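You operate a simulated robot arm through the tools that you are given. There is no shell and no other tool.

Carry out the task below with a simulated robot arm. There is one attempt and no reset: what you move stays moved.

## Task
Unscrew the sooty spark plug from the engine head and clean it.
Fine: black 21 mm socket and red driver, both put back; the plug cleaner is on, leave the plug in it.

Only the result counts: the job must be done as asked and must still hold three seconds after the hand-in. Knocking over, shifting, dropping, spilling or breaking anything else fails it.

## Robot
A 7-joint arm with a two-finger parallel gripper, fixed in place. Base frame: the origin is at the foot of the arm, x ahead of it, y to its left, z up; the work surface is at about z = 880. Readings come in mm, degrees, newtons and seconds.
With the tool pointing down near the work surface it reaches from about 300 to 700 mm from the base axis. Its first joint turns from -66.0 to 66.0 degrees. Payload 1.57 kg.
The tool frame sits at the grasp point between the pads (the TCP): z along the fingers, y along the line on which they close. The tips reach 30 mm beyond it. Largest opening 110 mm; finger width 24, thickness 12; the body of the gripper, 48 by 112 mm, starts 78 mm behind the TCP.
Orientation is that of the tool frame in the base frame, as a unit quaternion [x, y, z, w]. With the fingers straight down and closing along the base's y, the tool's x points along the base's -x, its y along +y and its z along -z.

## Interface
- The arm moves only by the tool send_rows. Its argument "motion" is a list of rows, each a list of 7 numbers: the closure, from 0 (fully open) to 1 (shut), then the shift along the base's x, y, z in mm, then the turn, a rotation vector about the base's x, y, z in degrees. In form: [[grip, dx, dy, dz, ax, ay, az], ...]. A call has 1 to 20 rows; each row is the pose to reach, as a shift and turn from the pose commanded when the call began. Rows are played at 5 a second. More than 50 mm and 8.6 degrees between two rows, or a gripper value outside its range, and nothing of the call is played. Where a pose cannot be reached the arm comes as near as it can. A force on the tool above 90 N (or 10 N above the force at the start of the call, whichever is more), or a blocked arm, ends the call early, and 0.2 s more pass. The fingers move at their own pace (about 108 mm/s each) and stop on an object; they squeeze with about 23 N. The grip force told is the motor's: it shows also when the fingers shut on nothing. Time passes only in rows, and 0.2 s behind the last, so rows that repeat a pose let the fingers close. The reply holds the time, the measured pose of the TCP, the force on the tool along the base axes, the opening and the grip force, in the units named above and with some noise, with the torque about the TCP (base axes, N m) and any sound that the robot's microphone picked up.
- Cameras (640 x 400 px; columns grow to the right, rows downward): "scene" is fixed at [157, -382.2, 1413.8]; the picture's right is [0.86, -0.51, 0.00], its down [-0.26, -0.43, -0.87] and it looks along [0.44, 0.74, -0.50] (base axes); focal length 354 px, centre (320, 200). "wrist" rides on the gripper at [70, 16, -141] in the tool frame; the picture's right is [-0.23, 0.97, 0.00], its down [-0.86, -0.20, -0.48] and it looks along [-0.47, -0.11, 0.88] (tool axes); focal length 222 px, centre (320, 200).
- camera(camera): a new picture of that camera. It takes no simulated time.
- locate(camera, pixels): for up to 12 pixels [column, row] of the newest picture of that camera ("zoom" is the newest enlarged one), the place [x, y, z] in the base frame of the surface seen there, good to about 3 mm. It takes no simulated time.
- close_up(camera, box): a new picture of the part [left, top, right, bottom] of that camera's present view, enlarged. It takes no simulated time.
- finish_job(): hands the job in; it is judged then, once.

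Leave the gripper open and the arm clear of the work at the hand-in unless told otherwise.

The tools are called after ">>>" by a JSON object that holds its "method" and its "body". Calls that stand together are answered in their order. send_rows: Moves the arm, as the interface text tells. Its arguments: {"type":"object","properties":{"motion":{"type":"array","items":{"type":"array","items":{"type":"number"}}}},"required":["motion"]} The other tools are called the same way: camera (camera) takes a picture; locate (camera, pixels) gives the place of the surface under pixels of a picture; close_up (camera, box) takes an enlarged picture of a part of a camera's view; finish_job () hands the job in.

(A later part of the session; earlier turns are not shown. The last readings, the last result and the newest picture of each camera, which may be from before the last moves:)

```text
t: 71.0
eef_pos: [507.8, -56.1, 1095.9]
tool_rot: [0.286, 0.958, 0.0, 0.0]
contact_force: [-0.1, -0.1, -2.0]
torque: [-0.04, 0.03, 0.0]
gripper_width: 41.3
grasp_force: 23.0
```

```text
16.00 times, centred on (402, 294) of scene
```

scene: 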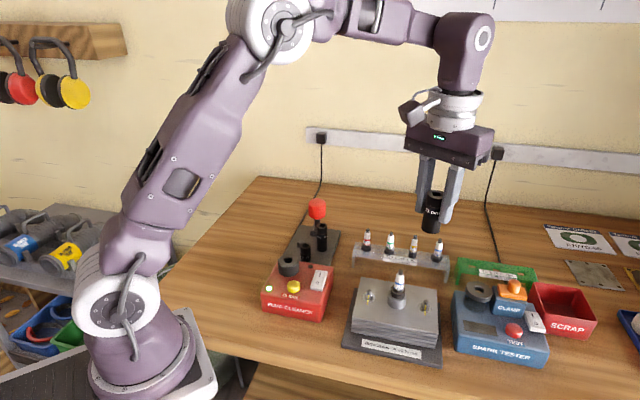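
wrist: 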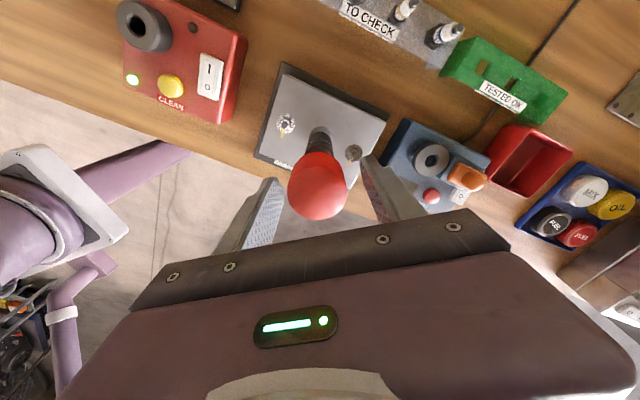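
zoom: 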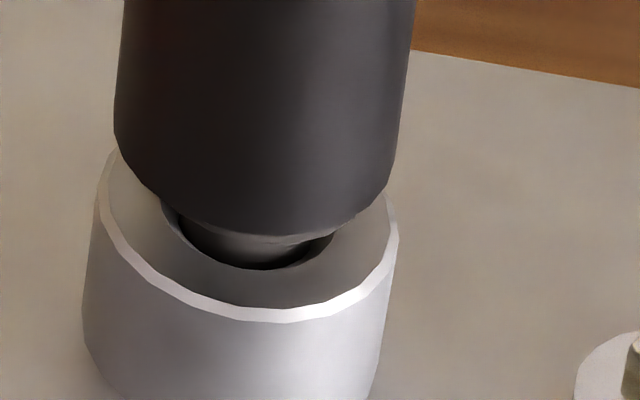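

Still rising gradually. Continuing the stroke another 110°.

>>> {"method": "send_rows", "body": {"motion": [[0.8, 0, 0, 0.1, 0, 0, 7], [0.8, 0, 0, 0.2, 0, 0, 14], [0.8, 0, 0, 0.3, 0, 0, 21], [0.8, 0, 0, 0.4, 0, 0, 28], [0.8, 0, 0, 0.5, 0, 0, 35], [0.8, 0, 0, 0.6, 0, 0, 42], [0.8, 0, 0, 0.7, 0, 0, 49], [0.8, 0, 0, 0.8, 0, 0, 56], [0.8, 0, 0, 0.9, 0, 0, 63], [0.8, 0, 0, 1.0, 0, 0, 70], [0.8, 0, 0, 1.1, 0, 0, 77], [0.8, 0, 0, 1.2, 0, 0, 84], [0.8, 0, 0, 1.3, 0, 0, 91], [0.8, 0, 0, 1.4, 0, 0, 98], [0.8, 0, 0, 1.5, 0, 0, 105], [0.8, 0, 0, 1.6, 0, 0, 112], [0.8, 0, 0, 1.7, 0, 0, 119], [0.8, 0, 0, 1.8, 0, 0, 126], [0.8, 0, 0, 1.8, 0, 0, 133]]}}

>>> {"method": "close_up", "body": {"camera": "scene", "box": [385, 240, 417, 310]}}

>>> {"method": "close_up", "body": {"camera": "scene", "box": [392, 282, 412, 306]}}

```text
t: 75.0
eef_pos: [508.6, -56.9, 1098.0]
tool_rot: [0.764, -0.645, 0.0, 0.0]
contact_force: [0.1, 0.0, -1.1]
torque: [0.03, -0.04, 0.0]
gripper_width: 41.3
grasp_force: 23.3
```

```text
5.71 times, centred on (401, 275) of scene
```

zoom: 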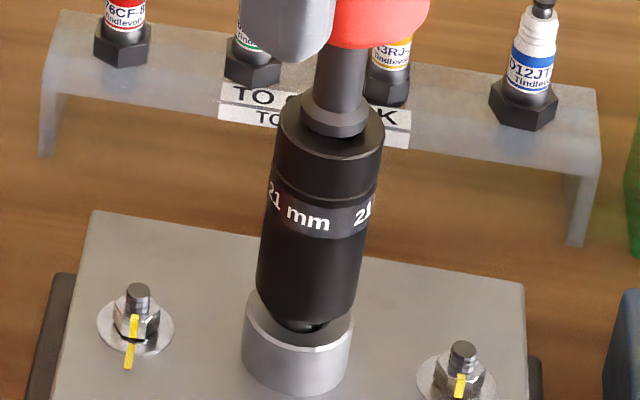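

```text
16.00 times, centred on (402, 294) of scene
```

zoom: 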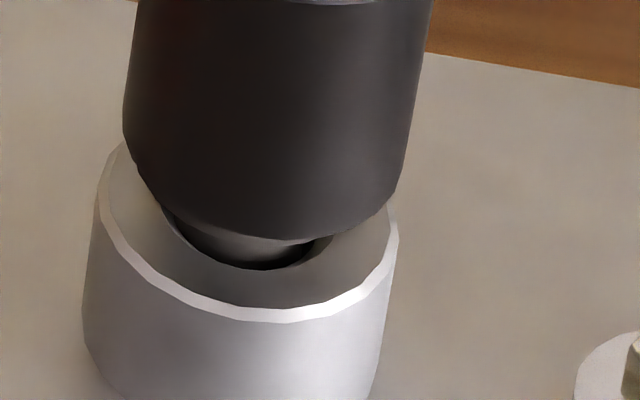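

No more rise in the last stroke (429° in total), so the plug is probably out of its thread. I'll draw the driver straight up out of the socket and look.

>>> {"method": "send_rows", "body": {"motion": [[0.8, 0, 0, 5, 0, 0, 0], [0.8, 0, 0, 10, 0, 0, 0], [0.8, 0, 0, 16, 0, 0, 0], [0.8, 0, 0, 25, 0, 0, 0], [0.8, 0, 0, 25, 0, 0, 0]]}}

>>> {"method": "close_up", "body": {"camera": "scene", "box": [375, 210, 425, 310]}}

```text
t: 76.2
eef_pos: [507.3, -56.6, 1122.8]
tool_rot: [0.764, -0.645, 0.0, 0.0]
contact_force: [1.3, -0.4, -1.3]
torque: [-0.01, -0.01, 0.01]
gripper_width: 41.7
grasp_force: 22.9
```

```text
4.00 times, centred on (400, 260) of scene
```

zoom: 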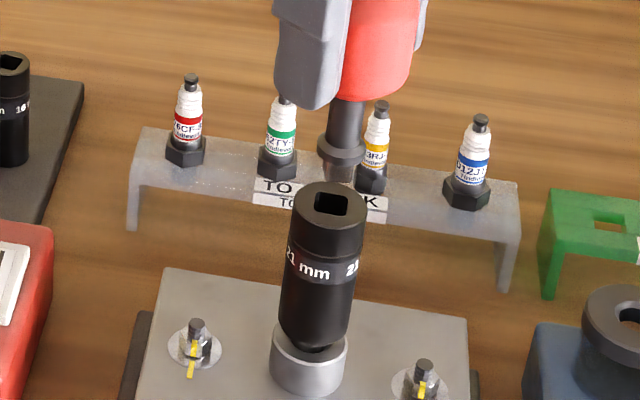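

The socket stands alone; driver out. Enlarging the base of the socket to judge the plug's position.

>>> {"method": "close_up", "body": {"camera": "scene", "box": [390, 250, 416, 308]}}

>>> {"method": "close_up", "body": {"camera": "scene", "box": [394, 290, 410, 302]}}

```text
6.90 times, centred on (403, 279) of scene
```

zoom: 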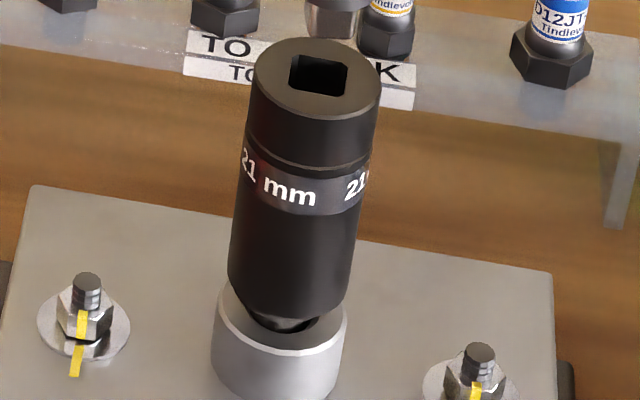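

```text
16.00 times, centred on (402, 296) of scene
```

zoom: 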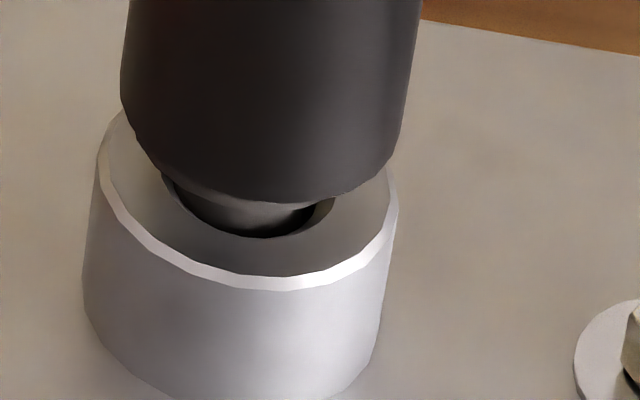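

The plug and socket sit loosely in the bore now (the threaded neck shows above the hole). Taking the driver back to its holder, at yaw 74° so its square lines up.

>>> {"method": "send_rows", "body": {"motion": [[0.8, 0, 0, 10, 0, 0, 0], [0.8, 1, 40, 10, 0, 0, -4], [0.8, 2, 80, 10, 0, 0, -8], [0.8, 3, 120, 10, 0, 0, -12], [0.8, 4, 160, 10, 0, 0, -16], [0.8, 6, 200, 10, 0, 0, -20], [0.8, 8, 240, 10, 0, 0, -23], [0.8, 9, 275, 10, 0, 0, -25.6], [0.8, 9.9, 299.5, 0, 0, 0, -25.6], [0.8, 9.9, 299.5, -40, 0, 0, -25.6], [0.8, 9.9, 299.5, -80, 0, 0, -25.6], [0.8, 9.9, 299.5, -105, 0, 0, -25.6], [0.8, 9.9, 299.5, -105, 0, 0, -25.6]]}}

>>> {"method": "close_up", "body": {"camera": "scene", "box": [295, 195, 345, 245]}}

>>> {"method": "camera", "body": {"camera": "wrist"}}

```text
t: 79.0
eef_pos: [517.9, 242.6, 1019.1]
tool_rot: [-0.601, 0.799, 0.0, 0.001]
contact_force: [0.9, 0.1, -1.8]
torque: [0.02, -0.01, 0.02]
gripper_width: 41.5
grasp_force: 22.9
```

```text
8.00 times, centred on (320, 220) of scene
```

zoom: 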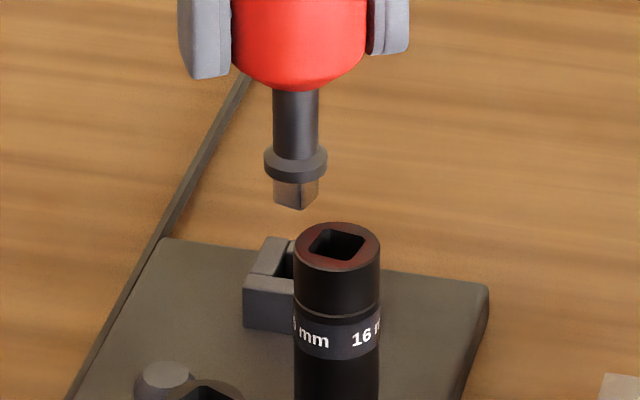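

```text
taken
```

wrist: 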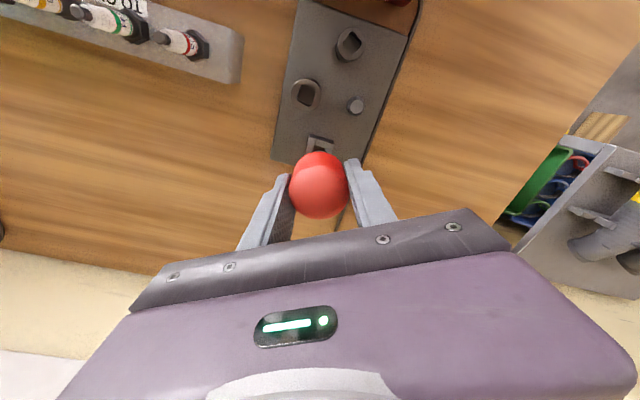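

Enlarging the tip to measure its present yaw against the holder.

>>> {"method": "close_up", "body": {"camera": "scene", "box": [311, 212, 323, 224]}}

>>> {"method": "close_up", "body": {"camera": "wrist", "box": [290, 100, 370, 180]}}

```text
16.00 times, centred on (317, 218) of scene
```

zoom: 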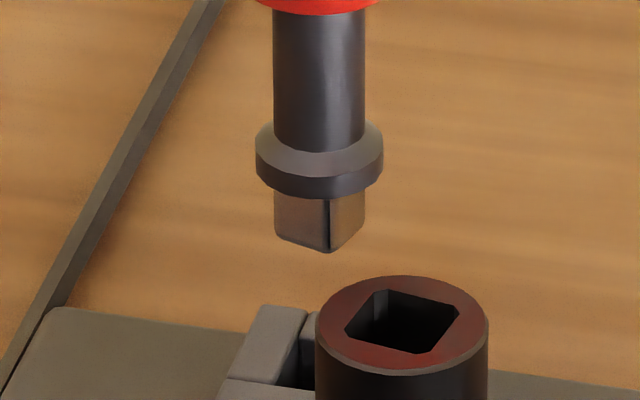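

```text
5.00 times, centred on (330, 140) of wrist
```

zoom: 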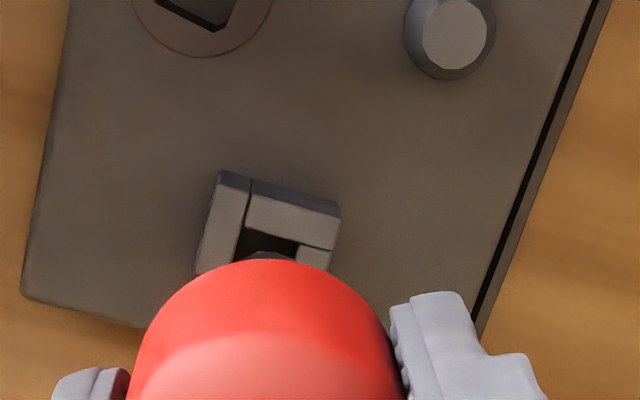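

The driver now sits at ≈27° (faces 55:35 px) versus the pocket's 45°, so I turn it +18° and lower to just above the pocket, then recheck.

>>> {"method": "send_rows", "body": {"motion": [[0.8, 0, 0, 0, 0, 0, 6], [0.8, 0, 0, -5, 0, 0, 12], [0.8, 0, 0, -12, 0, 0, 18], [0.8, 0, 0, -18, 0, 0, 18], [0.8, 0, 0, -18, 0, 0, 18]]}}

>>> {"method": "close_up", "body": {"camera": "scene", "box": [311, 217, 323, 229]}}

```text
t: 80.2
eef_pos: [517.4, 243.6, 1000.2]
tool_rot: [0.72, -0.694, 0.0, 0.0]
contact_force: [0.2, 0.6, -2.3]
torque: [-0.02, -0.04, 0.03]
gripper_width: 41.3
grasp_force: 22.6
```

```text
16.00 times, centred on (317, 223) of scene
```

zoom: 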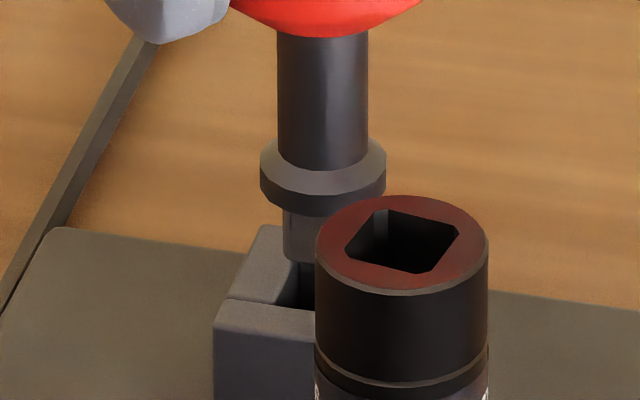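

Collar edges (px 313.25–321.1) match the earlier successful insertion exactly. Lowering in steps.

>>> {"method": "send_rows", "body": {"motion": [[0.8, 0, 0, -4, 0, 0, 0], [0.8, 0, 0, -8, 0, 0, 0], [0.8, 0, 0, -11, 0, 0, 0], [0.8, 0, 0, -14, 0, 0, 0], [0.8, 0, 0, -14, 0, 0, 0]]}}

>>> {"method": "close_up", "body": {"camera": "scene", "box": [290, 195, 340, 245]}}

```text
t: 81.4
eef_pos: [518.8, 243.3, 986.9]
tool_rot: [0.72, -0.694, 0.0, -0.002]
contact_force: [4.7, 3.5, 15.9]
torque: [0.28, -0.25, -0.04]
gripper_width: 41.7
grasp_force: 23.4
```

```text
8.00 times, centred on (315, 220) of scene
```

zoom: 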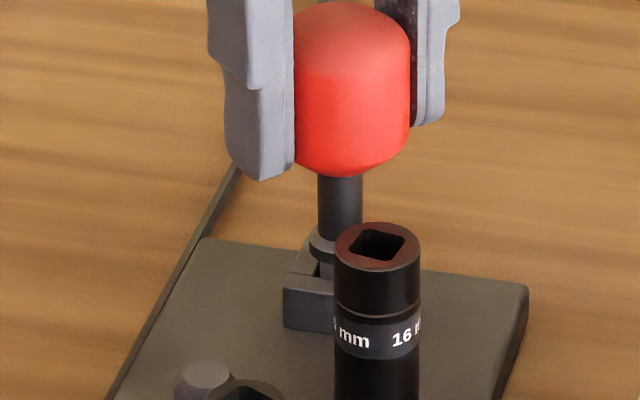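

It caught partway: 16 N up with a (+4.7,+3.5) N side reaction, so the tip is too far toward -x/-y. Backing up 5 mm, shifting (+0.9,+0.7), and trying again.

>>> {"method": "send_rows", "body": {"motion": [[0.8, 0, 0, 3, 0, 0, 0], [0.8, 0.5, 0.4, 6, 0, 0, 0], [0.8, 0.9, 0.7, 6, 0, 0, 0], [0.8, 0.9, 0.7, 3, 0, 0, 0], [0.8, 0.9, 0.7, 0, 0, 0, 0], [0.8, 0.9, 0.7, 0, 0, 0, 0]]}}

>>> {"method": "close_up", "body": {"camera": "scene", "box": [305, 217, 329, 237]}}

```text
t: 82.8
eef_pos: [519.9, 243.5, 986.6]
tool_rot: [0.72, -0.694, 0.0, -0.001]
contact_force: [2.8, 2.3, 7.5]
torque: [0.14, -0.12, 0.01]
gripper_width: 41.4
grasp_force: 23.5
```

```text
16.00 times, centred on (317, 227) of scene
```

zoom: 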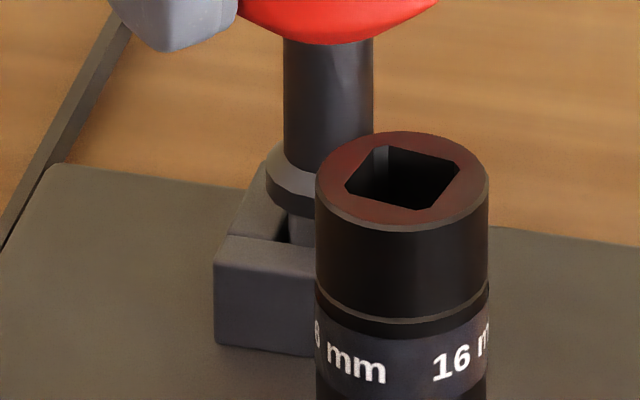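

Force halved. Shifting another (+0.8,+0.6) and pressing down 3 mm.

>>> {"method": "send_rows", "body": {"motion": [[0.8, 0, 0, 4, 0, 0, 0], [0.8, 0.8, 0.6, 4, 0, 0, 0], [0.8, 0.8, 0.6, 2, 0, 0, 0], [0.8, 0.8, 0.6, 0, 0, 0, 0], [0.8, 0.8, 0.6, 0, 0, 0, 0]]}}

>>> {"method": "close_up", "body": {"camera": "scene", "box": [305, 217, 329, 237]}}

>>> {"method": "close_up", "body": {"camera": "wrist", "box": [290, 100, 370, 180]}}

```text
t: 84.0
eef_pos: [519.9, 243.2, 986.2]
tool_rot: [0.719, -0.695, 0.0, 0.0]
contact_force: [0.2, -0.1, -1.1]
torque: [0.0, -0.03, 0.01]
gripper_width: 41.3
grasp_force: 23.2
```

```text
16.00 times, centred on (317, 227) of scene
```

zoom: 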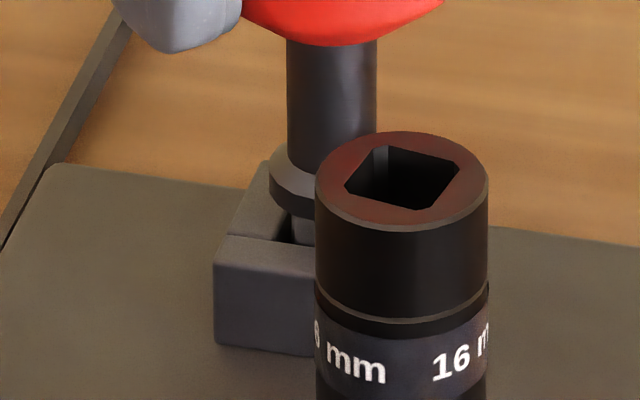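

```text
5.00 times, centred on (330, 140) of wrist
```

zoom: 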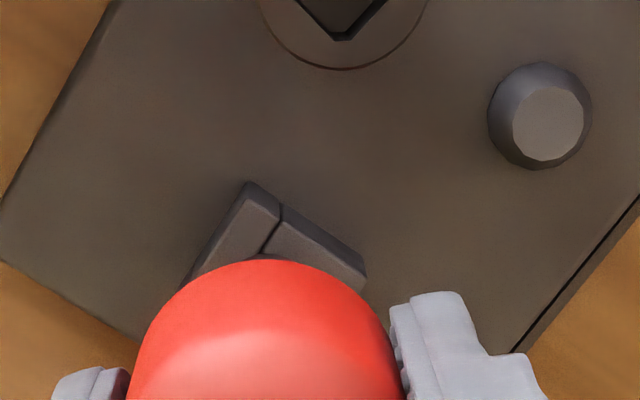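

Contact force vanished: it slid in. Lowering the last 6 mm.

>>> {"method": "send_rows", "body": {"motion": [[0.8, 0, 0, -2, 0, 0, 0], [0.8, 0, 0, -4, 0, 0, 0], [0.8, 0, 0, -5.5, 0, 0, 0], [0.8, 0, 0, -5.5, 0, 0, 0]]}}

>>> {"method": "close_up", "body": {"camera": "scene", "box": [305, 217, 329, 237]}}

```text
t: 85.0
eef_pos: [520.4, 244.8, 981.1]
tool_rot: [0.719, -0.695, 0.0, 0.0]
contact_force: [3.0, 2.8, 2.0]
torque: [0.25, -0.22, -0.01]
gripper_width: 41.5
grasp_force: 22.8
```

```text
16.00 times, centred on (317, 227) of scene
```

zoom: 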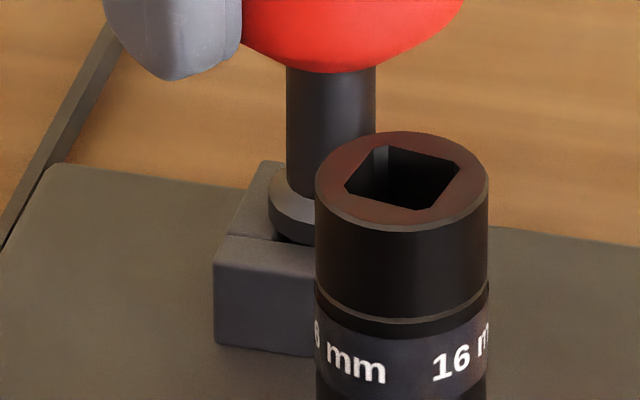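

Almost seated. A bit further until it rests, then open.

>>> {"method": "send_rows", "body": {"motion": [[0.8, 0.3, 0.3, -0.8, 0, 0, 0], [0.8, 0.3, 0.3, -1.5, 0, 0, 0], [0.8, 0.3, 0.3, -1.5, 0, 0, 0]]}}

```text
t: 85.8
eef_pos: [519.6, 244.6, 978.6]
tool_rot: [0.719, -0.695, 0.0, 0.0]
contact_force: [0.0, 0.6, -0.4]
torque: [0.1, 0.02, -0.01]
gripper_width: 41.5
grasp_force: 23.6
```

>>> {"method": "send_rows", "body": {"motion": [[0.8, 0, 0, -0.8, 0, 0, 0], [0.8, 0, 0, -1.6, 0, 0, 0], [0.8, 0, 0, -1.6, 0, 0, 0]]}}

>>> {"method": "close_up", "body": {"camera": "scene", "box": [305, 217, 329, 237]}}

```text
t: 86.6
eef_pos: [519.4, 244.5, 979.1]
tool_rot: [0.72, -0.694, 0.001, -0.001]
contact_force: [-4.4, -2.6, 19.9]
torque: [-0.28, 0.35, -0.02]
gripper_width: 41.4
grasp_force: 23.3
```

```text
16.00 times, centred on (317, 227) of scene
```

zoom: 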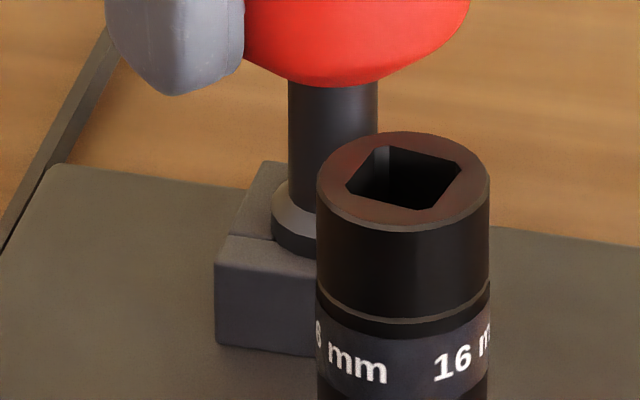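

Seated (20 N). Relaxing by 1 mm, then opening and rising.

>>> {"method": "send_rows", "body": {"motion": [[0.8, 0, 0, 1, 0, 0, 0], [0.55, 0, 0, 1, 0, 0, 0], [0.45, 0, 0, 1, 0, 0, 0], [0.45, 0, 0, 1, 0, 0, 0], [0.45, 0, 0, 30, 0, 0, 0], [0.45, 0, 0, 70, 0, 0, 0], [0.45, 0, 0, 110, 0, 0, 0]]}}

>>> {"method": "close_up", "body": {"camera": "scene", "box": [270, 170, 350, 260]}}

>>> {"method": "close_up", "body": {"camera": "scene", "box": [375, 235, 425, 310]}}

```text
t: 88.2
eef_pos: [519.4, 244.0, 1088.9]
tool_rot: [0.719, -0.695, 0.0, 0.0]
contact_force: [0.0, 0.5, 0.5]
torque: [0.01, -0.01, 0.01]
gripper_width: 60.6
grasp_force: 0.1
```

```text
4.44 times, centred on (310, 215) of scene
```

zoom: 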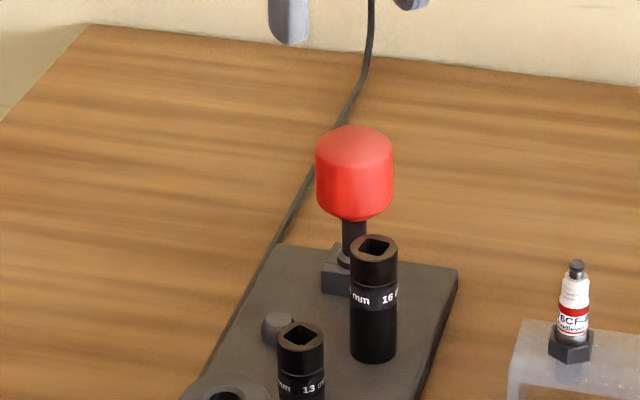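

```text
5.33 times, centred on (400, 272) of scene
```

zoom: 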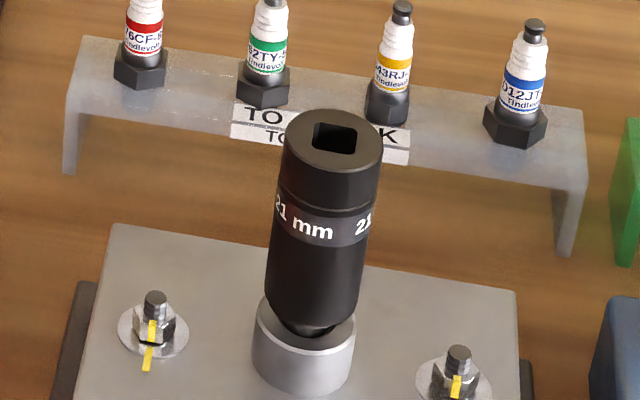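

Driver is back properly. Now travelling to the socket with the open gripper, turning back to yaw 14°, staying high.

>>> {"method": "send_rows", "body": {"motion": [[0.45, 0, 0, 20, 0, 0, -7.8], [0.45, -1, -33, 25, 0, 0, -15.6], [0.45, -2, -67, 25, 0, 0, -23.4], [0.45, -4, -100, 25, 0, 0, -31.2], [0.45, -5, -133, 25, 0, 0, -39], [0.45, -6, -167, 25, 0, 0, -46.8], [0.45, -8, -200, 25, 0, 0, -54.6], [0.45, -9, -233, 25, 0, 0, -62.4], [0.45, -10, -267, 25, 0, 0, -70.2], [0.45, -12, -300.8, 25, 0, 0, -78], [0.45, -12, -300.8, 25, 0, 0, -78]]}}

>>> {"method": "camera", "body": {"camera": "wrist"}}

>>> {"method": "close_up", "body": {"camera": "wrist", "box": [280, 120, 360, 200]}}

```text
t: 90.6
eef_pos: [507.1, -57.1, 1111.2]
tool_rot: [-0.121, 0.993, 0.0, 0.0]
contact_force: [-0.6, 0.4, 0.3]
torque: [0.03, 0.02, 0.0]
gripper_width: 60.6
grasp_force: 0.0
```

```text
taken
```

wrist: 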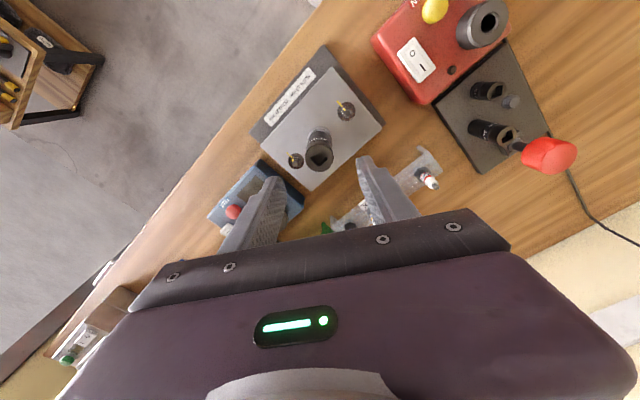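

```text
5.00 times, centred on (320, 160) of wrist
```

zoom: 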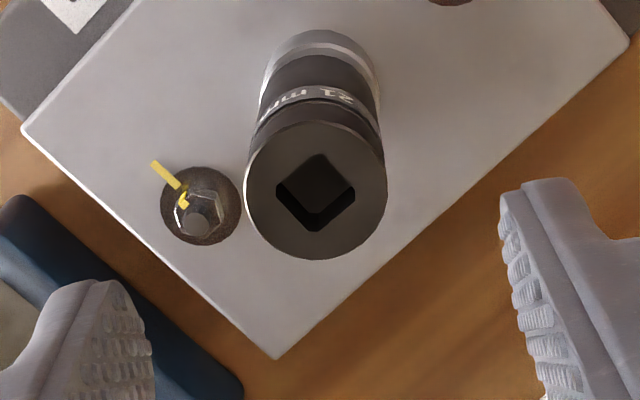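

Locating the socket's rim now.

>>> {"method": "locate", "body": {"camera": "zoom", "pixels": [[248, 190], [382, 190], [315, 128], [315, 253], [265, 145], [365, 237], [265, 237], [365, 145]]}}

```text
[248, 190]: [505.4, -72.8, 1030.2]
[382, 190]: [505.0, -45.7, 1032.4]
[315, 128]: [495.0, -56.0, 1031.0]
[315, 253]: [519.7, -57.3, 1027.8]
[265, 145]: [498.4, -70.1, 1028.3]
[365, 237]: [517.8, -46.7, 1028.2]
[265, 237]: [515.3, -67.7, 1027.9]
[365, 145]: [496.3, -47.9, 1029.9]
```

Socket centre ≈(506.6,-58), top z≈1029.5 (it rose 5 mm). Descending to grip it at z≈1017.

>>> {"method": "send_rows", "body": {"motion": [[0.45, -1, -1.5, -30, 0, 0, 0], [0.45, -1, -1.5, -60, 0, 0, 0], [0.45, -1, -1.5, -85, 0, 0, 0], [0.45, -1, -1.5, -96, 0, 0, 0], [0.45, -1, -1.5, -96, 0, 0, 0]]}}

>>> {"method": "close_up", "body": {"camera": "wrist", "box": [240, 120, 400, 250]}}

>>> {"method": "close_up", "body": {"camera": "scene", "box": [365, 210, 435, 310]}}

```text
t: 91.8
eef_pos: [505.9, -56.4, 1015.9]
tool_rot: [-0.122, 0.993, 0.0, 0.0]
contact_force: [-1.4, 0.3, 0.6]
torque: [-0.01, -0.04, 0.0]
gripper_width: 60.7
grasp_force: 0.0
```

```text
3.08 times, centred on (320, 185) of wrist
```

zoom: 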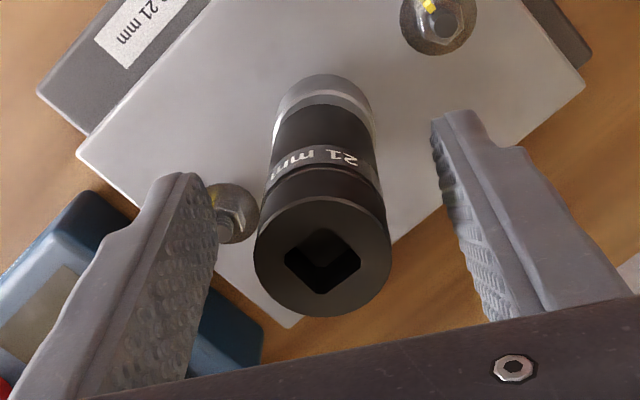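

```text
4.00 times, centred on (400, 260) of scene
```

zoom: 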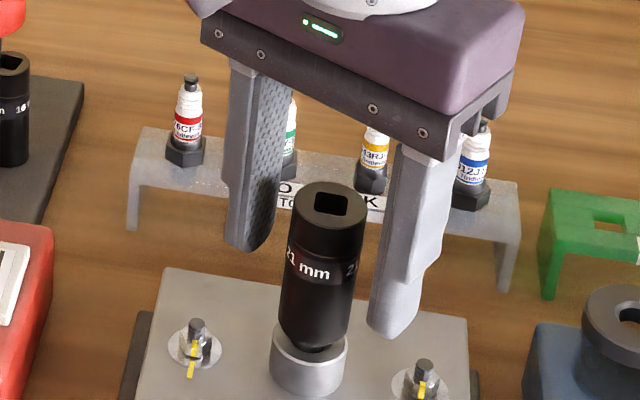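

Centred (px 320.6,203). Closing slowly on the socket.

>>> {"method": "send_rows", "body": {"motion": [[0.6, 0, 0, 0, 0, 0, 0], [0.68, 0, 0, 0, 0, 0, 0], [0.74, 0, 0, 0, 0, 0, 0], [0.9, 0, 0, 0, 0, 0, 0], [0.9, 0, 0, 0, 0, 0, 0]]}}

>>> {"method": "close_up", "body": {"camera": "scene", "box": [365, 210, 435, 310]}}

```text
t: 93.0
eef_pos: [506.7, -58.2, 1015.8]
tool_rot: [-0.122, 0.993, -0.001, 0.0]
contact_force: [0.2, 0.9, 0.7]
torque: [0.07, 0.05, 0.01]
gripper_width: 30.0
grasp_force: 23.0
```

```text
4.00 times, centred on (400, 260) of scene
```

zoom: 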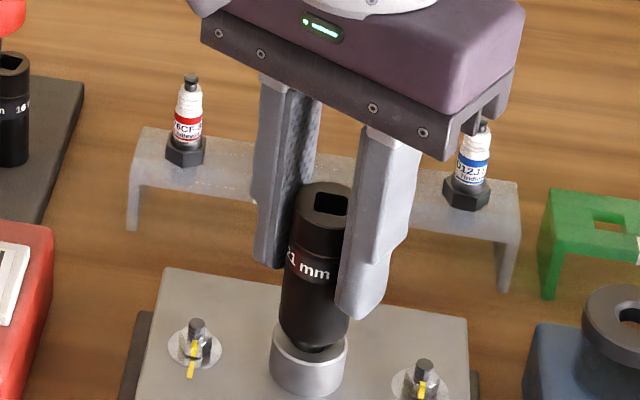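

Gripped. Lifting 12 mm slowly, then looking whether the plug comes along.

>>> {"method": "send_rows", "body": {"motion": [[0.9, 0, 0, 3, 0, 0, 0], [0.9, 0, 0, 6, 0, 0, 0], [0.9, 0, 0, 9, 0, 0, 0], [0.9, 0, 0, 12, 0, 0, 0], [0.9, 0, 0, 12, 0, 0, 0]]}}

>>> {"method": "close_up", "body": {"camera": "scene", "box": [385, 255, 417, 310]}}

```text
t: 94.2
eef_pos: [506.1, -57.5, 1028.7]
tool_rot: [-0.122, 0.992, 0.0, 0.0]
contact_force: [1.2, 0.1, -2.1]
torque: [0.05, 0.02, 0.03]
gripper_width: 30.1
grasp_force: 23.0
```

```text
7.27 times, centred on (401, 282) of scene
```

zoom: 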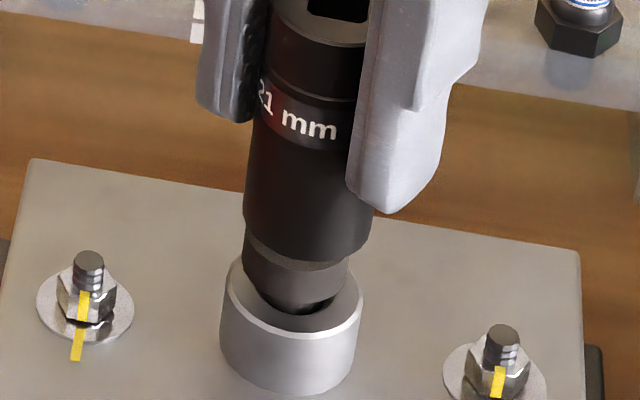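

The plug stays behind. Continuing to lift the socket straight up clear of it.

>>> {"method": "send_rows", "body": {"motion": [[0.9, 0, 0, 8, 0, 0, 0], [0.9, 0, 0, 20, 0, 0, 0], [0.9, 0, 0, 35, 0, 0, 0], [0.9, 0, 0, 55, 0, 0, 0], [0.9, 0, 0, 80, 0, 0, 0], [0.9, 0, 0, 80, 0, 0, 0]]}}

>>> {"method": "close_up", "body": {"camera": "scene", "box": [375, 210, 425, 310]}}

>>> {"method": "close_up", "body": {"camera": "scene", "box": [388, 262, 414, 310]}}

```text
t: 95.6
eef_pos: [506.2, -58.1, 1108.6]
tool_rot: [-0.121, 0.993, 0.0, 0.0]
contact_force: [0.4, -0.9, -2.0]
torque: [0.01, 0.03, -0.02]
gripper_width: 29.9
grasp_force: 23.5
```

```text
4.00 times, centred on (400, 260) of scene
```

zoom: 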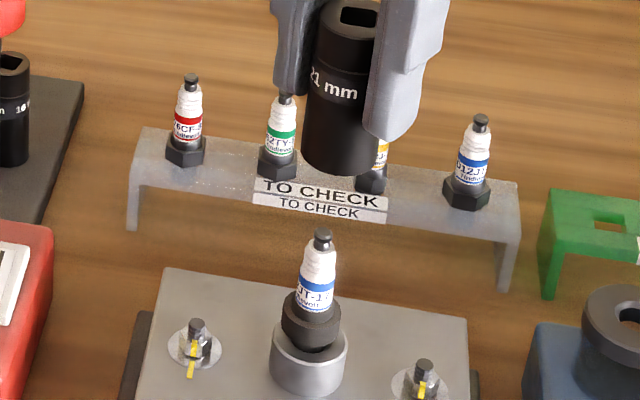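

```text
8.33 times, centred on (401, 286) of scene
```

zoom: 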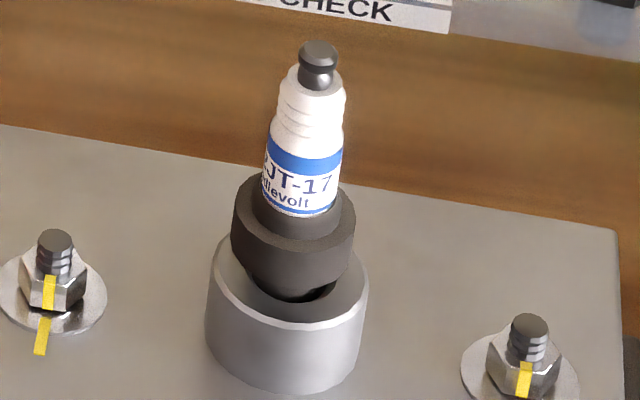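

The plug is loose and raised, its label turned. Now returning the socket to its peg at (460,221): travelling high, then down to z≈985.

>>> {"method": "send_rows", "body": {"motion": [[0.9, -6, 40, 0, 0, 0, 0], [0.9, -13, 80, 0, 0, 0, 0], [0.9, -20, 120, 0, 0, 0, 0], [0.9, -26, 160, 0, 0, 0, 0], [0.9, -33, 200, 0, 0, 0, 0], [0.9, -40, 240, 0, 0, 0, 0], [0.9, -46.9, 279.8, 0, 0, 0, 0], [0.9, -46.9, 279.8, -40, 0, 0, 0], [0.9, -46.9, 279.8, -80, 0, 0, 0], [0.9, -46.9, 279.8, -112, 0, 0, 0], [0.9, -46.9, 279.8, -112, 0, 0, 0]]}}

>>> {"method": "close_up", "body": {"camera": "scene", "box": [270, 180, 340, 265]}}

>>> {"method": "close_up", "body": {"camera": "wrist", "box": [240, 80, 400, 220]}}

```text
t: 98.0
eef_pos: [459.6, 221.3, 995.7]
tool_rot: [-0.122, 0.993, 0.0, 0.001]
contact_force: [-0.3, 0.0, -2.2]
torque: [-0.01, 0.01, 0.03]
gripper_width: 29.8
grasp_force: 22.9
```

```text
4.71 times, centred on (305, 222) of scene
```

zoom: 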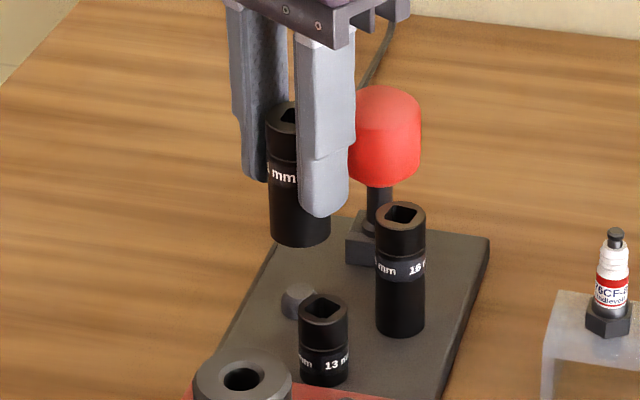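

```text
2.86 times, centred on (320, 150) of wrist
```

zoom: 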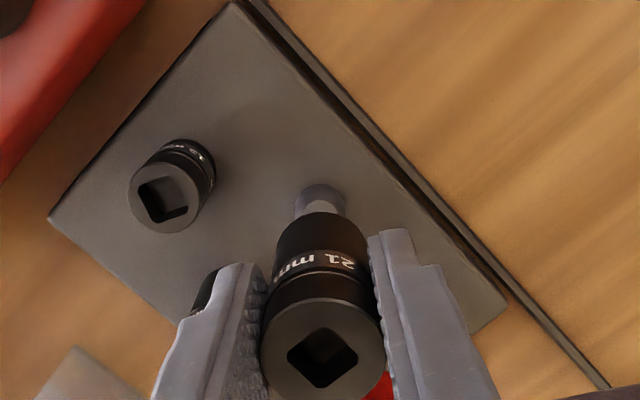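

Comparing with the first grip, the socket sits ~1.2 mm further +x in the fingers, and the scene view agrees. Correcting x by -1.3 and descending to just above the peg.

>>> {"method": "send_rows", "body": {"motion": [[0.9, -1.3, 0, -8, 0, 0, 0], [0.9, -1.3, 0, -16, 0, 0, 0], [0.9, -1.3, 0, -25, 0, 0, 0], [0.9, -1.3, 0, -29, 0, 0, 0], [0.9, -1.3, 0, -29, 0, 0, 0]]}}

>>> {"method": "close_up", "body": {"camera": "scene", "box": [280, 210, 330, 265]}}

```text
t: 99.2
eef_pos: [458.5, 221.9, 967.9]
tool_rot: [-0.122, 0.993, 0.0, 0.0]
contact_force: [0.5, 0.9, -3.3]
torque: [-0.02, -0.03, 0.05]
gripper_width: 30.0
grasp_force: 23.0
```

```text
7.27 times, centred on (305, 238) of scene
```

zoom: 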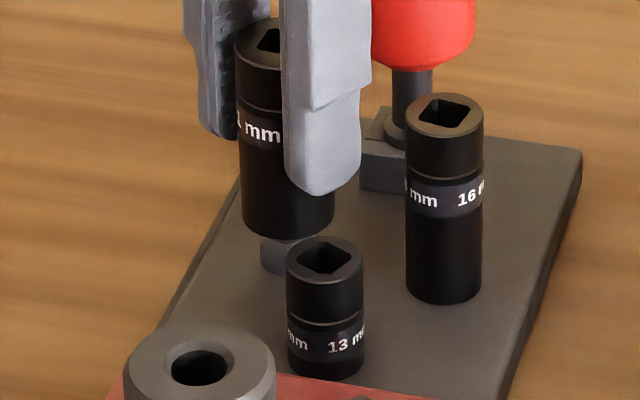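

Aligned with the peg. Lowering in steps.

>>> {"method": "send_rows", "body": {"motion": [[0.9, 0, 0, -3, 0, 0, 0], [0.9, 0, 0, -6, 0, 0, 0], [0.9, 0, 0, -9, 0, 0, 0], [0.9, 0, 0, -12, 0, 0, 0], [0.9, 0, 0, -12, 0, 0, 0]]}}

```text
t: 100.4
eef_pos: [458.7, 220.9, 955.1]
tool_rot: [-0.122, 0.993, -0.001, 0.0]
contact_force: [-0.3, 0.2, -2.7]
torque: [-0.01, 0.02, -0.03]
gripper_width: 30.0
grasp_force: 23.1
```

No contact yet. Going the last few millimetres.

>>> {"method": "send_rows", "body": {"motion": [[0.9, 0, 0, -1.5, 0, 0, 0], [0.9, 0, 0, -3, 0, 0, 0], [0.9, 0, 0, -4.5, 0, 0, 0], [0.9, 0, 0, -4.5, 0, 0, 0]]}}

>>> {"method": "close_up", "body": {"camera": "scene", "box": [280, 210, 330, 265]}}

```text
t: 101.4
eef_pos: [459.9, 221.8, 952.0]
tool_rot: [-0.122, 0.993, 0.0, 0.0]
contact_force: [0.2, 0.6, -2.4]
torque: [0.01, 0.02, 0.0]
gripper_width: 29.6
grasp_force: 22.9
```

```text
7.27 times, centred on (305, 238) of scene
```

zoom: 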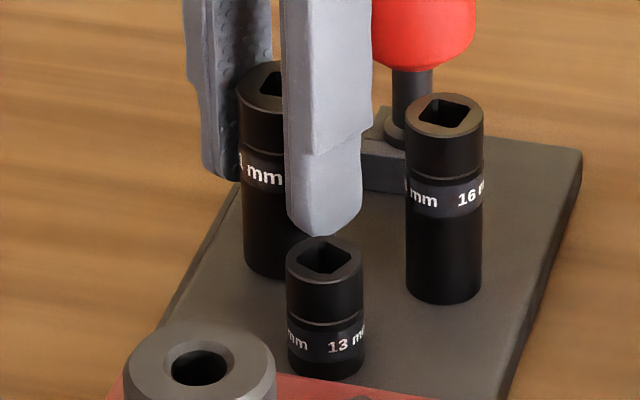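

Nearly on the plate; another 2–3 mm until I feel contact.

>>> {"method": "send_rows", "body": {"motion": [[0.9, 0, 0, -0.7, 0, 0, 0], [0.9, 0, 0, -1.4, 0, 0, 0], [0.9, 0, 0, -2.1, 0, 0, 0], [0.9, 0, 0, -2.1, 0, 0, 0]]}}

```text
t: 102.4
eef_pos: [458.4, 222.0, 948.8]
tool_rot: [-0.122, 0.993, -0.001, 0.0]
contact_force: [-2.2, -2.2, 11.3]
torque: [-0.1, 0.22, 0.02]
gripper_width: 30.0
grasp_force: 23.1
```

Contact (≈13 N): seated. Relaxing, opening to 50 mm and rising.

>>> {"method": "send_rows", "body": {"motion": [[0.9, 0, 0, 0.7, 0, 0, 0], [0.7, 0, 0, 0.7, 0, 0, 0], [0.545, 0, 0, 0.7, 0, 0, 0], [0.545, 0, 0, 0.7, 0, 0, 0], [0.545, 0, 0, 30, 0, 0, 0], [0.545, 0, 0, 70, 0, 0, 0], [0.545, 0, 0, 110, 0, 0, 0], [0.545, 0, 0, 150, 0, 0, 0]]}}

>>> {"method": "close_up", "body": {"camera": "scene", "box": [270, 190, 340, 275]}}

>>> {"method": "camera", "body": {"camera": "wrist"}}

```text
t: 104.2
eef_pos: [457.7, 222.9, 1100.6]
tool_rot: [-0.122, 0.993, -0.001, 0.0]
contact_force: [-0.1, 0.5, 0.7]
torque: [0.0, -0.02, -0.02]
gripper_width: 50.2
grasp_force: 0.1
```

```text
4.71 times, centred on (305, 232) of scene
```

zoom: 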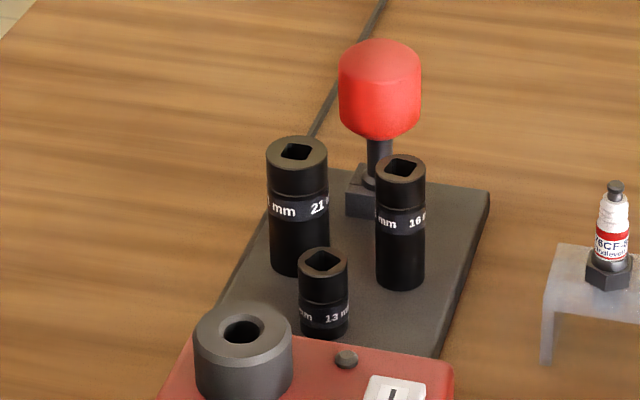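

```text
taken
```

wrist: 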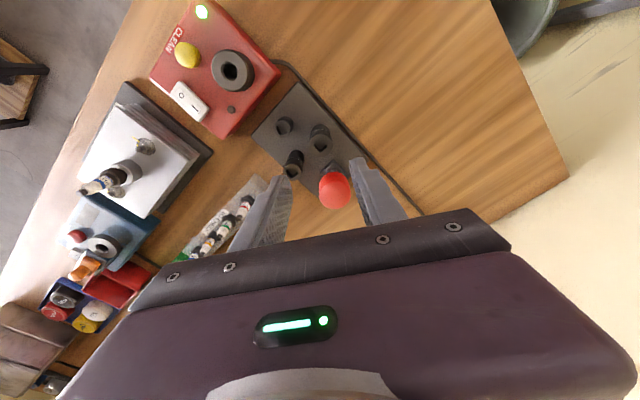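

Both tools are back. Now the cleaner: enlarging it at (205,70) to locate the hole, button and switch.

>>> {"method": "close_up", "body": {"camera": "wrist", "box": [150, 0, 290, 140]}}

>>> {"method": "close_up", "body": {"camera": "wrist", "box": [205, 45, 260, 95]}}

```text
2.86 times, centred on (220, 70) of wrist
```

zoom: 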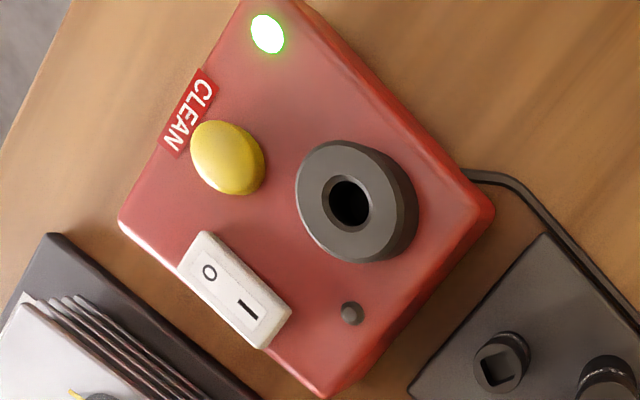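

```text
8.00 times, centred on (232, 70) of wrist
```

zoom: 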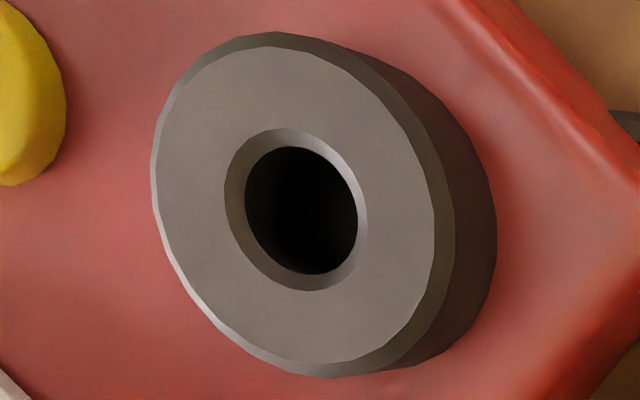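

>>> {"method": "locate", "body": {"camera": "zoom", "pixels": [[220, 210], [370, 205], [300, 125], [295, 293], [160, 190], [428, 225], [270, 50], [320, 355], [200, 290], [385, 100]]}}

>>> {"method": "close_up", "body": {"camera": "scene", "box": [255, 235, 345, 325]}}

```text
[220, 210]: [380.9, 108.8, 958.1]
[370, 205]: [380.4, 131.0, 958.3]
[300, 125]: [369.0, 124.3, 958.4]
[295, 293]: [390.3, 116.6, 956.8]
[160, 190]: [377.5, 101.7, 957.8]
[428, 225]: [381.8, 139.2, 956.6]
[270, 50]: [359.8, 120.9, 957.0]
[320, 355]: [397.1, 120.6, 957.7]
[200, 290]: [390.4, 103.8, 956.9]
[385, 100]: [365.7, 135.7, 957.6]
```

```text
4.44 times, centred on (300, 280) of scene
```

zoom: 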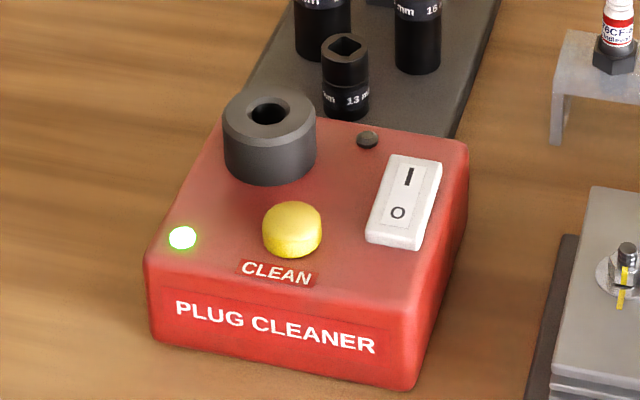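

Cleaner hole centre ≈(379.5,120.3), ring top z≈957.5. Going to a viewing pose beyond the plug to measure its present position.

>>> {"method": "send_rows", "body": {"motion": [[0.545, 0, 0, 30, 0, 0, 0], [0.545, 14, -40, 30, 0, 0, 0], [0.545, 28, -80, 30, 0, 0, 0], [0.545, 43, -120, 30, 0, 0, 0], [0.545, 57, -160, 30, 0, 0, 0], [0.545, 72, -200, 30, 0, 0, 0], [0.545, 86, -240, 30, 0, 0, 0], [0.545, 101.3, -279.5, 30, 0, 0, 0], [0.545, 101.3, -279.5, 30, 0, 0, 0]]}}

>>> {"method": "close_up", "body": {"camera": "wrist", "box": [305, 82, 337, 112]}}

>>> {"method": "close_up", "body": {"camera": "scene", "box": [388, 262, 414, 310]}}

```text
t: 106.2
eef_pos: [559.0, -57.5, 1130.0]
tool_rot: [-0.123, 0.992, 0.0, 0.001]
contact_force: [-1.0, -0.2, -0.2]
torque: [0.02, -0.03, 0.0]
gripper_width: 50.1
grasp_force: 0.1
```

```text
13.33 times, centred on (321, 97) of wrist
```

zoom: 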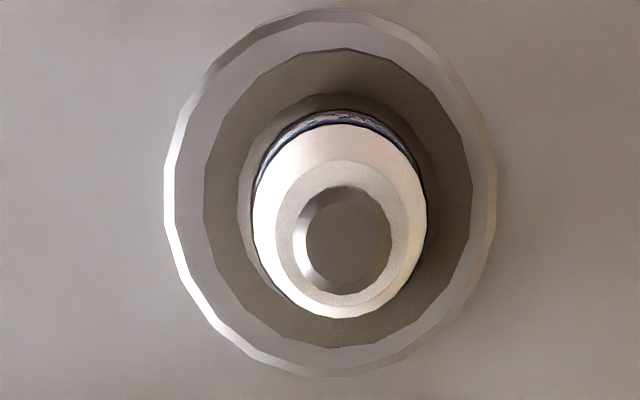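

```text
8.33 times, centred on (401, 286) of scene
```

zoom: 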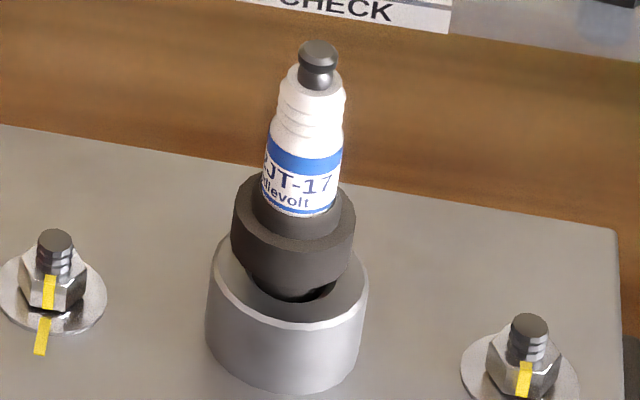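

Plug stands nearly upright. Locating it.

>>> {"method": "close_up", "body": {"camera": "wrist", "box": [305, 82, 337, 112]}}

>>> {"method": "locate", "body": {"camera": "zoom", "pixels": [[345, 238], [212, 195], [464, 195], [338, 57], [338, 340], [230, 110], [450, 280], [240, 300], [430, 90], [172, 190], [490, 190], [338, 368]]}}

```text
13.33 times, centred on (321, 97) of wrist
```

zoom: 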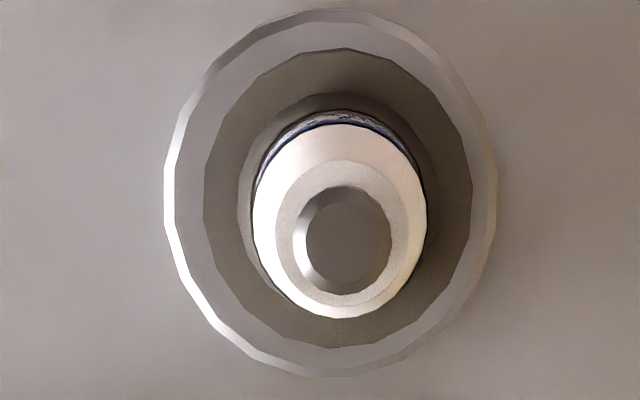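

```text
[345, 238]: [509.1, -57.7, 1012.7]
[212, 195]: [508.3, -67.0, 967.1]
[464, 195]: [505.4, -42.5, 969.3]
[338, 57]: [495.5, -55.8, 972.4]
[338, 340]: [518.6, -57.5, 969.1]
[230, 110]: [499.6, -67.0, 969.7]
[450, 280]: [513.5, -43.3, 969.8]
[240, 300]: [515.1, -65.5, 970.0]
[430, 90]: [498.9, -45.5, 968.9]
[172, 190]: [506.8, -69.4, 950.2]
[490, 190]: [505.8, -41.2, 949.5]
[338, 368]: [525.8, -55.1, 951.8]
```

Shell centre ≈(507,-55.8), shell top z≈969. Moving over the plug and down, first to z≈1020 to check centring.

>>> {"method": "send_rows", "body": {"motion": [[0.545, -26, 0.8, 0, 0, 0, 0], [0.545, -52.8, 1.5, 0, 0, 0, 0], [0.545, -52.8, 1.5, -40, 0, 0, 0], [0.545, -52.8, 1.5, -80, 0, 0, 0], [0.545, -52.8, 1.5, -115, 0, 0, 0], [0.545, -52.8, 1.5, -115, 0, 0, 0]]}}

>>> {"method": "close_up", "body": {"camera": "wrist", "box": [240, 100, 400, 230]}}

>>> {"method": "close_up", "body": {"camera": "scene", "box": [365, 230, 435, 310]}}

```text
t: 107.6
eef_pos: [506.8, -56.0, 1014.0]
tool_rot: [-0.122, 0.993, 0.0, -0.001]
contact_force: [0.0, -0.2, -0.6]
torque: [0.04, -0.01, -0.04]
gripper_width: 50.4
grasp_force: 0.1
```

```text
3.08 times, centred on (320, 165) of wrist
```

zoom: 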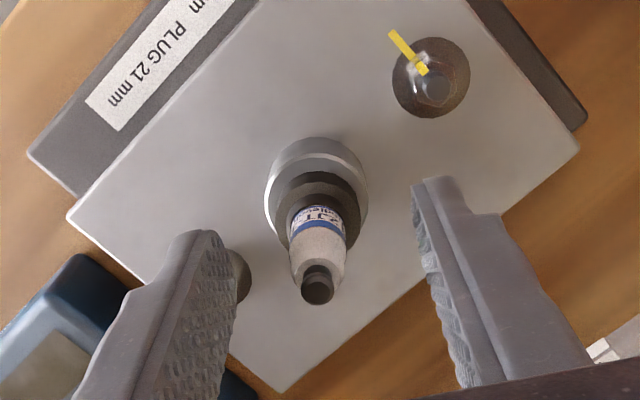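

```text
5.00 times, centred on (400, 270) of scene
```

zoom: 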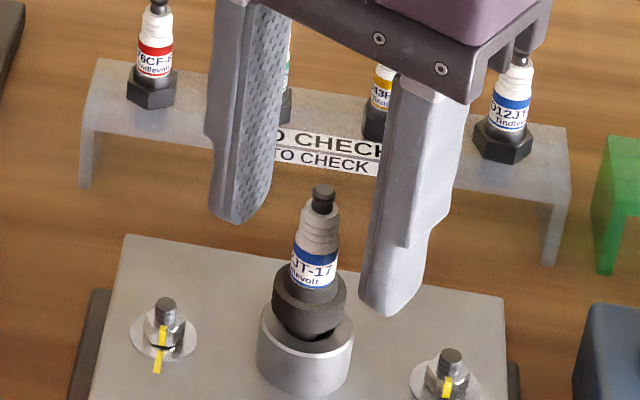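

Centred well. Descending to z≈988.5 so the tips reach around the shell just above the collar.

>>> {"method": "send_rows", "body": {"motion": [[0.545, 0, -0.4, -10, 0, 0, 0], [0.545, 0, -0.4, -20, 0, 0, 0], [0.545, 0, -0.4, -25.5, 0, 0, 0], [0.545, 0, -0.4, -25.5, 0, 0, 0]]}}

>>> {"method": "close_up", "body": {"camera": "scene", "box": [375, 250, 425, 310]}}

```text
t: 108.6
eef_pos: [507.4, -55.4, 987.5]
tool_rot: [-0.121, 0.993, -0.001, 0.0]
contact_force: [0.0, -0.5, 0.2]
torque: [0.0, -0.04, 0.01]
gripper_width: 49.7
grasp_force: 0.1
```

```text
6.67 times, centred on (400, 280) of scene
```

zoom: 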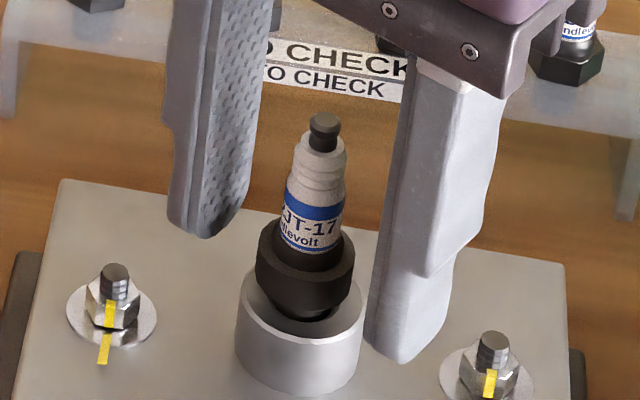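

Fingers flank the shell with clearance over the head. Closing gently.

>>> {"method": "send_rows", "body": {"motion": [[0.65, 0, 0, 0, 0, 0, 0], [0.72, 0, 0, 0, 0, 0, 0], [0.78, 0, 0, 0, 0, 0, 0], [0.95, 0, 0, 0, 0, 0, 0], [0.95, 0, 0, 0, 0, 0, 0]]}}

>>> {"method": "close_up", "body": {"camera": "scene", "box": [375, 250, 425, 310]}}

>>> {"method": "close_up", "body": {"camera": "wrist", "box": [240, 100, 400, 230]}}

```text
t: 109.8
eef_pos: [507.3, -55.9, 988.8]
tool_rot: [-0.122, 0.993, 0.001, 0.0]
contact_force: [0.0, -0.4, 0.4]
torque: [-0.02, 0.0, -0.02]
gripper_width: 19.5
grasp_force: 22.6
```

```text
6.67 times, centred on (400, 280) of scene
```

zoom: 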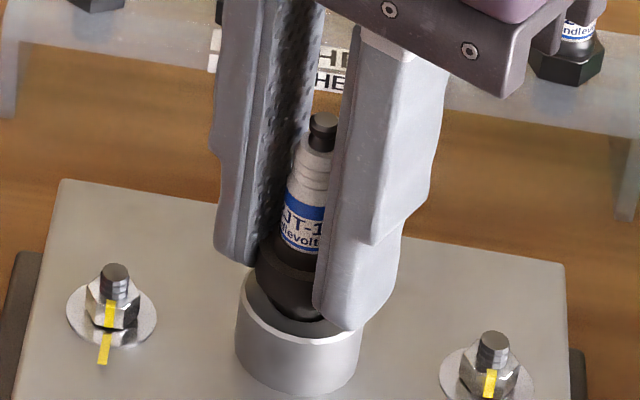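

```text
3.08 times, centred on (320, 165) of wrist
```

zoom: 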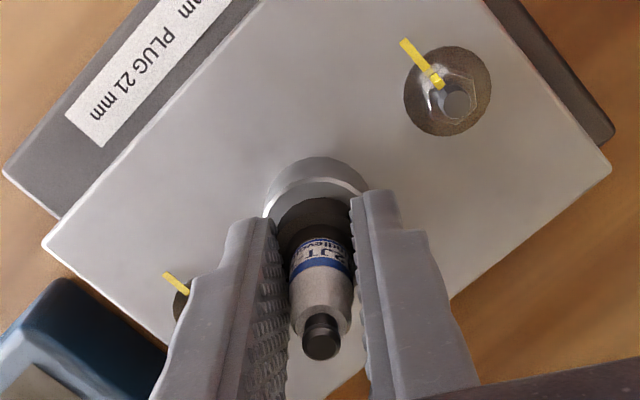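

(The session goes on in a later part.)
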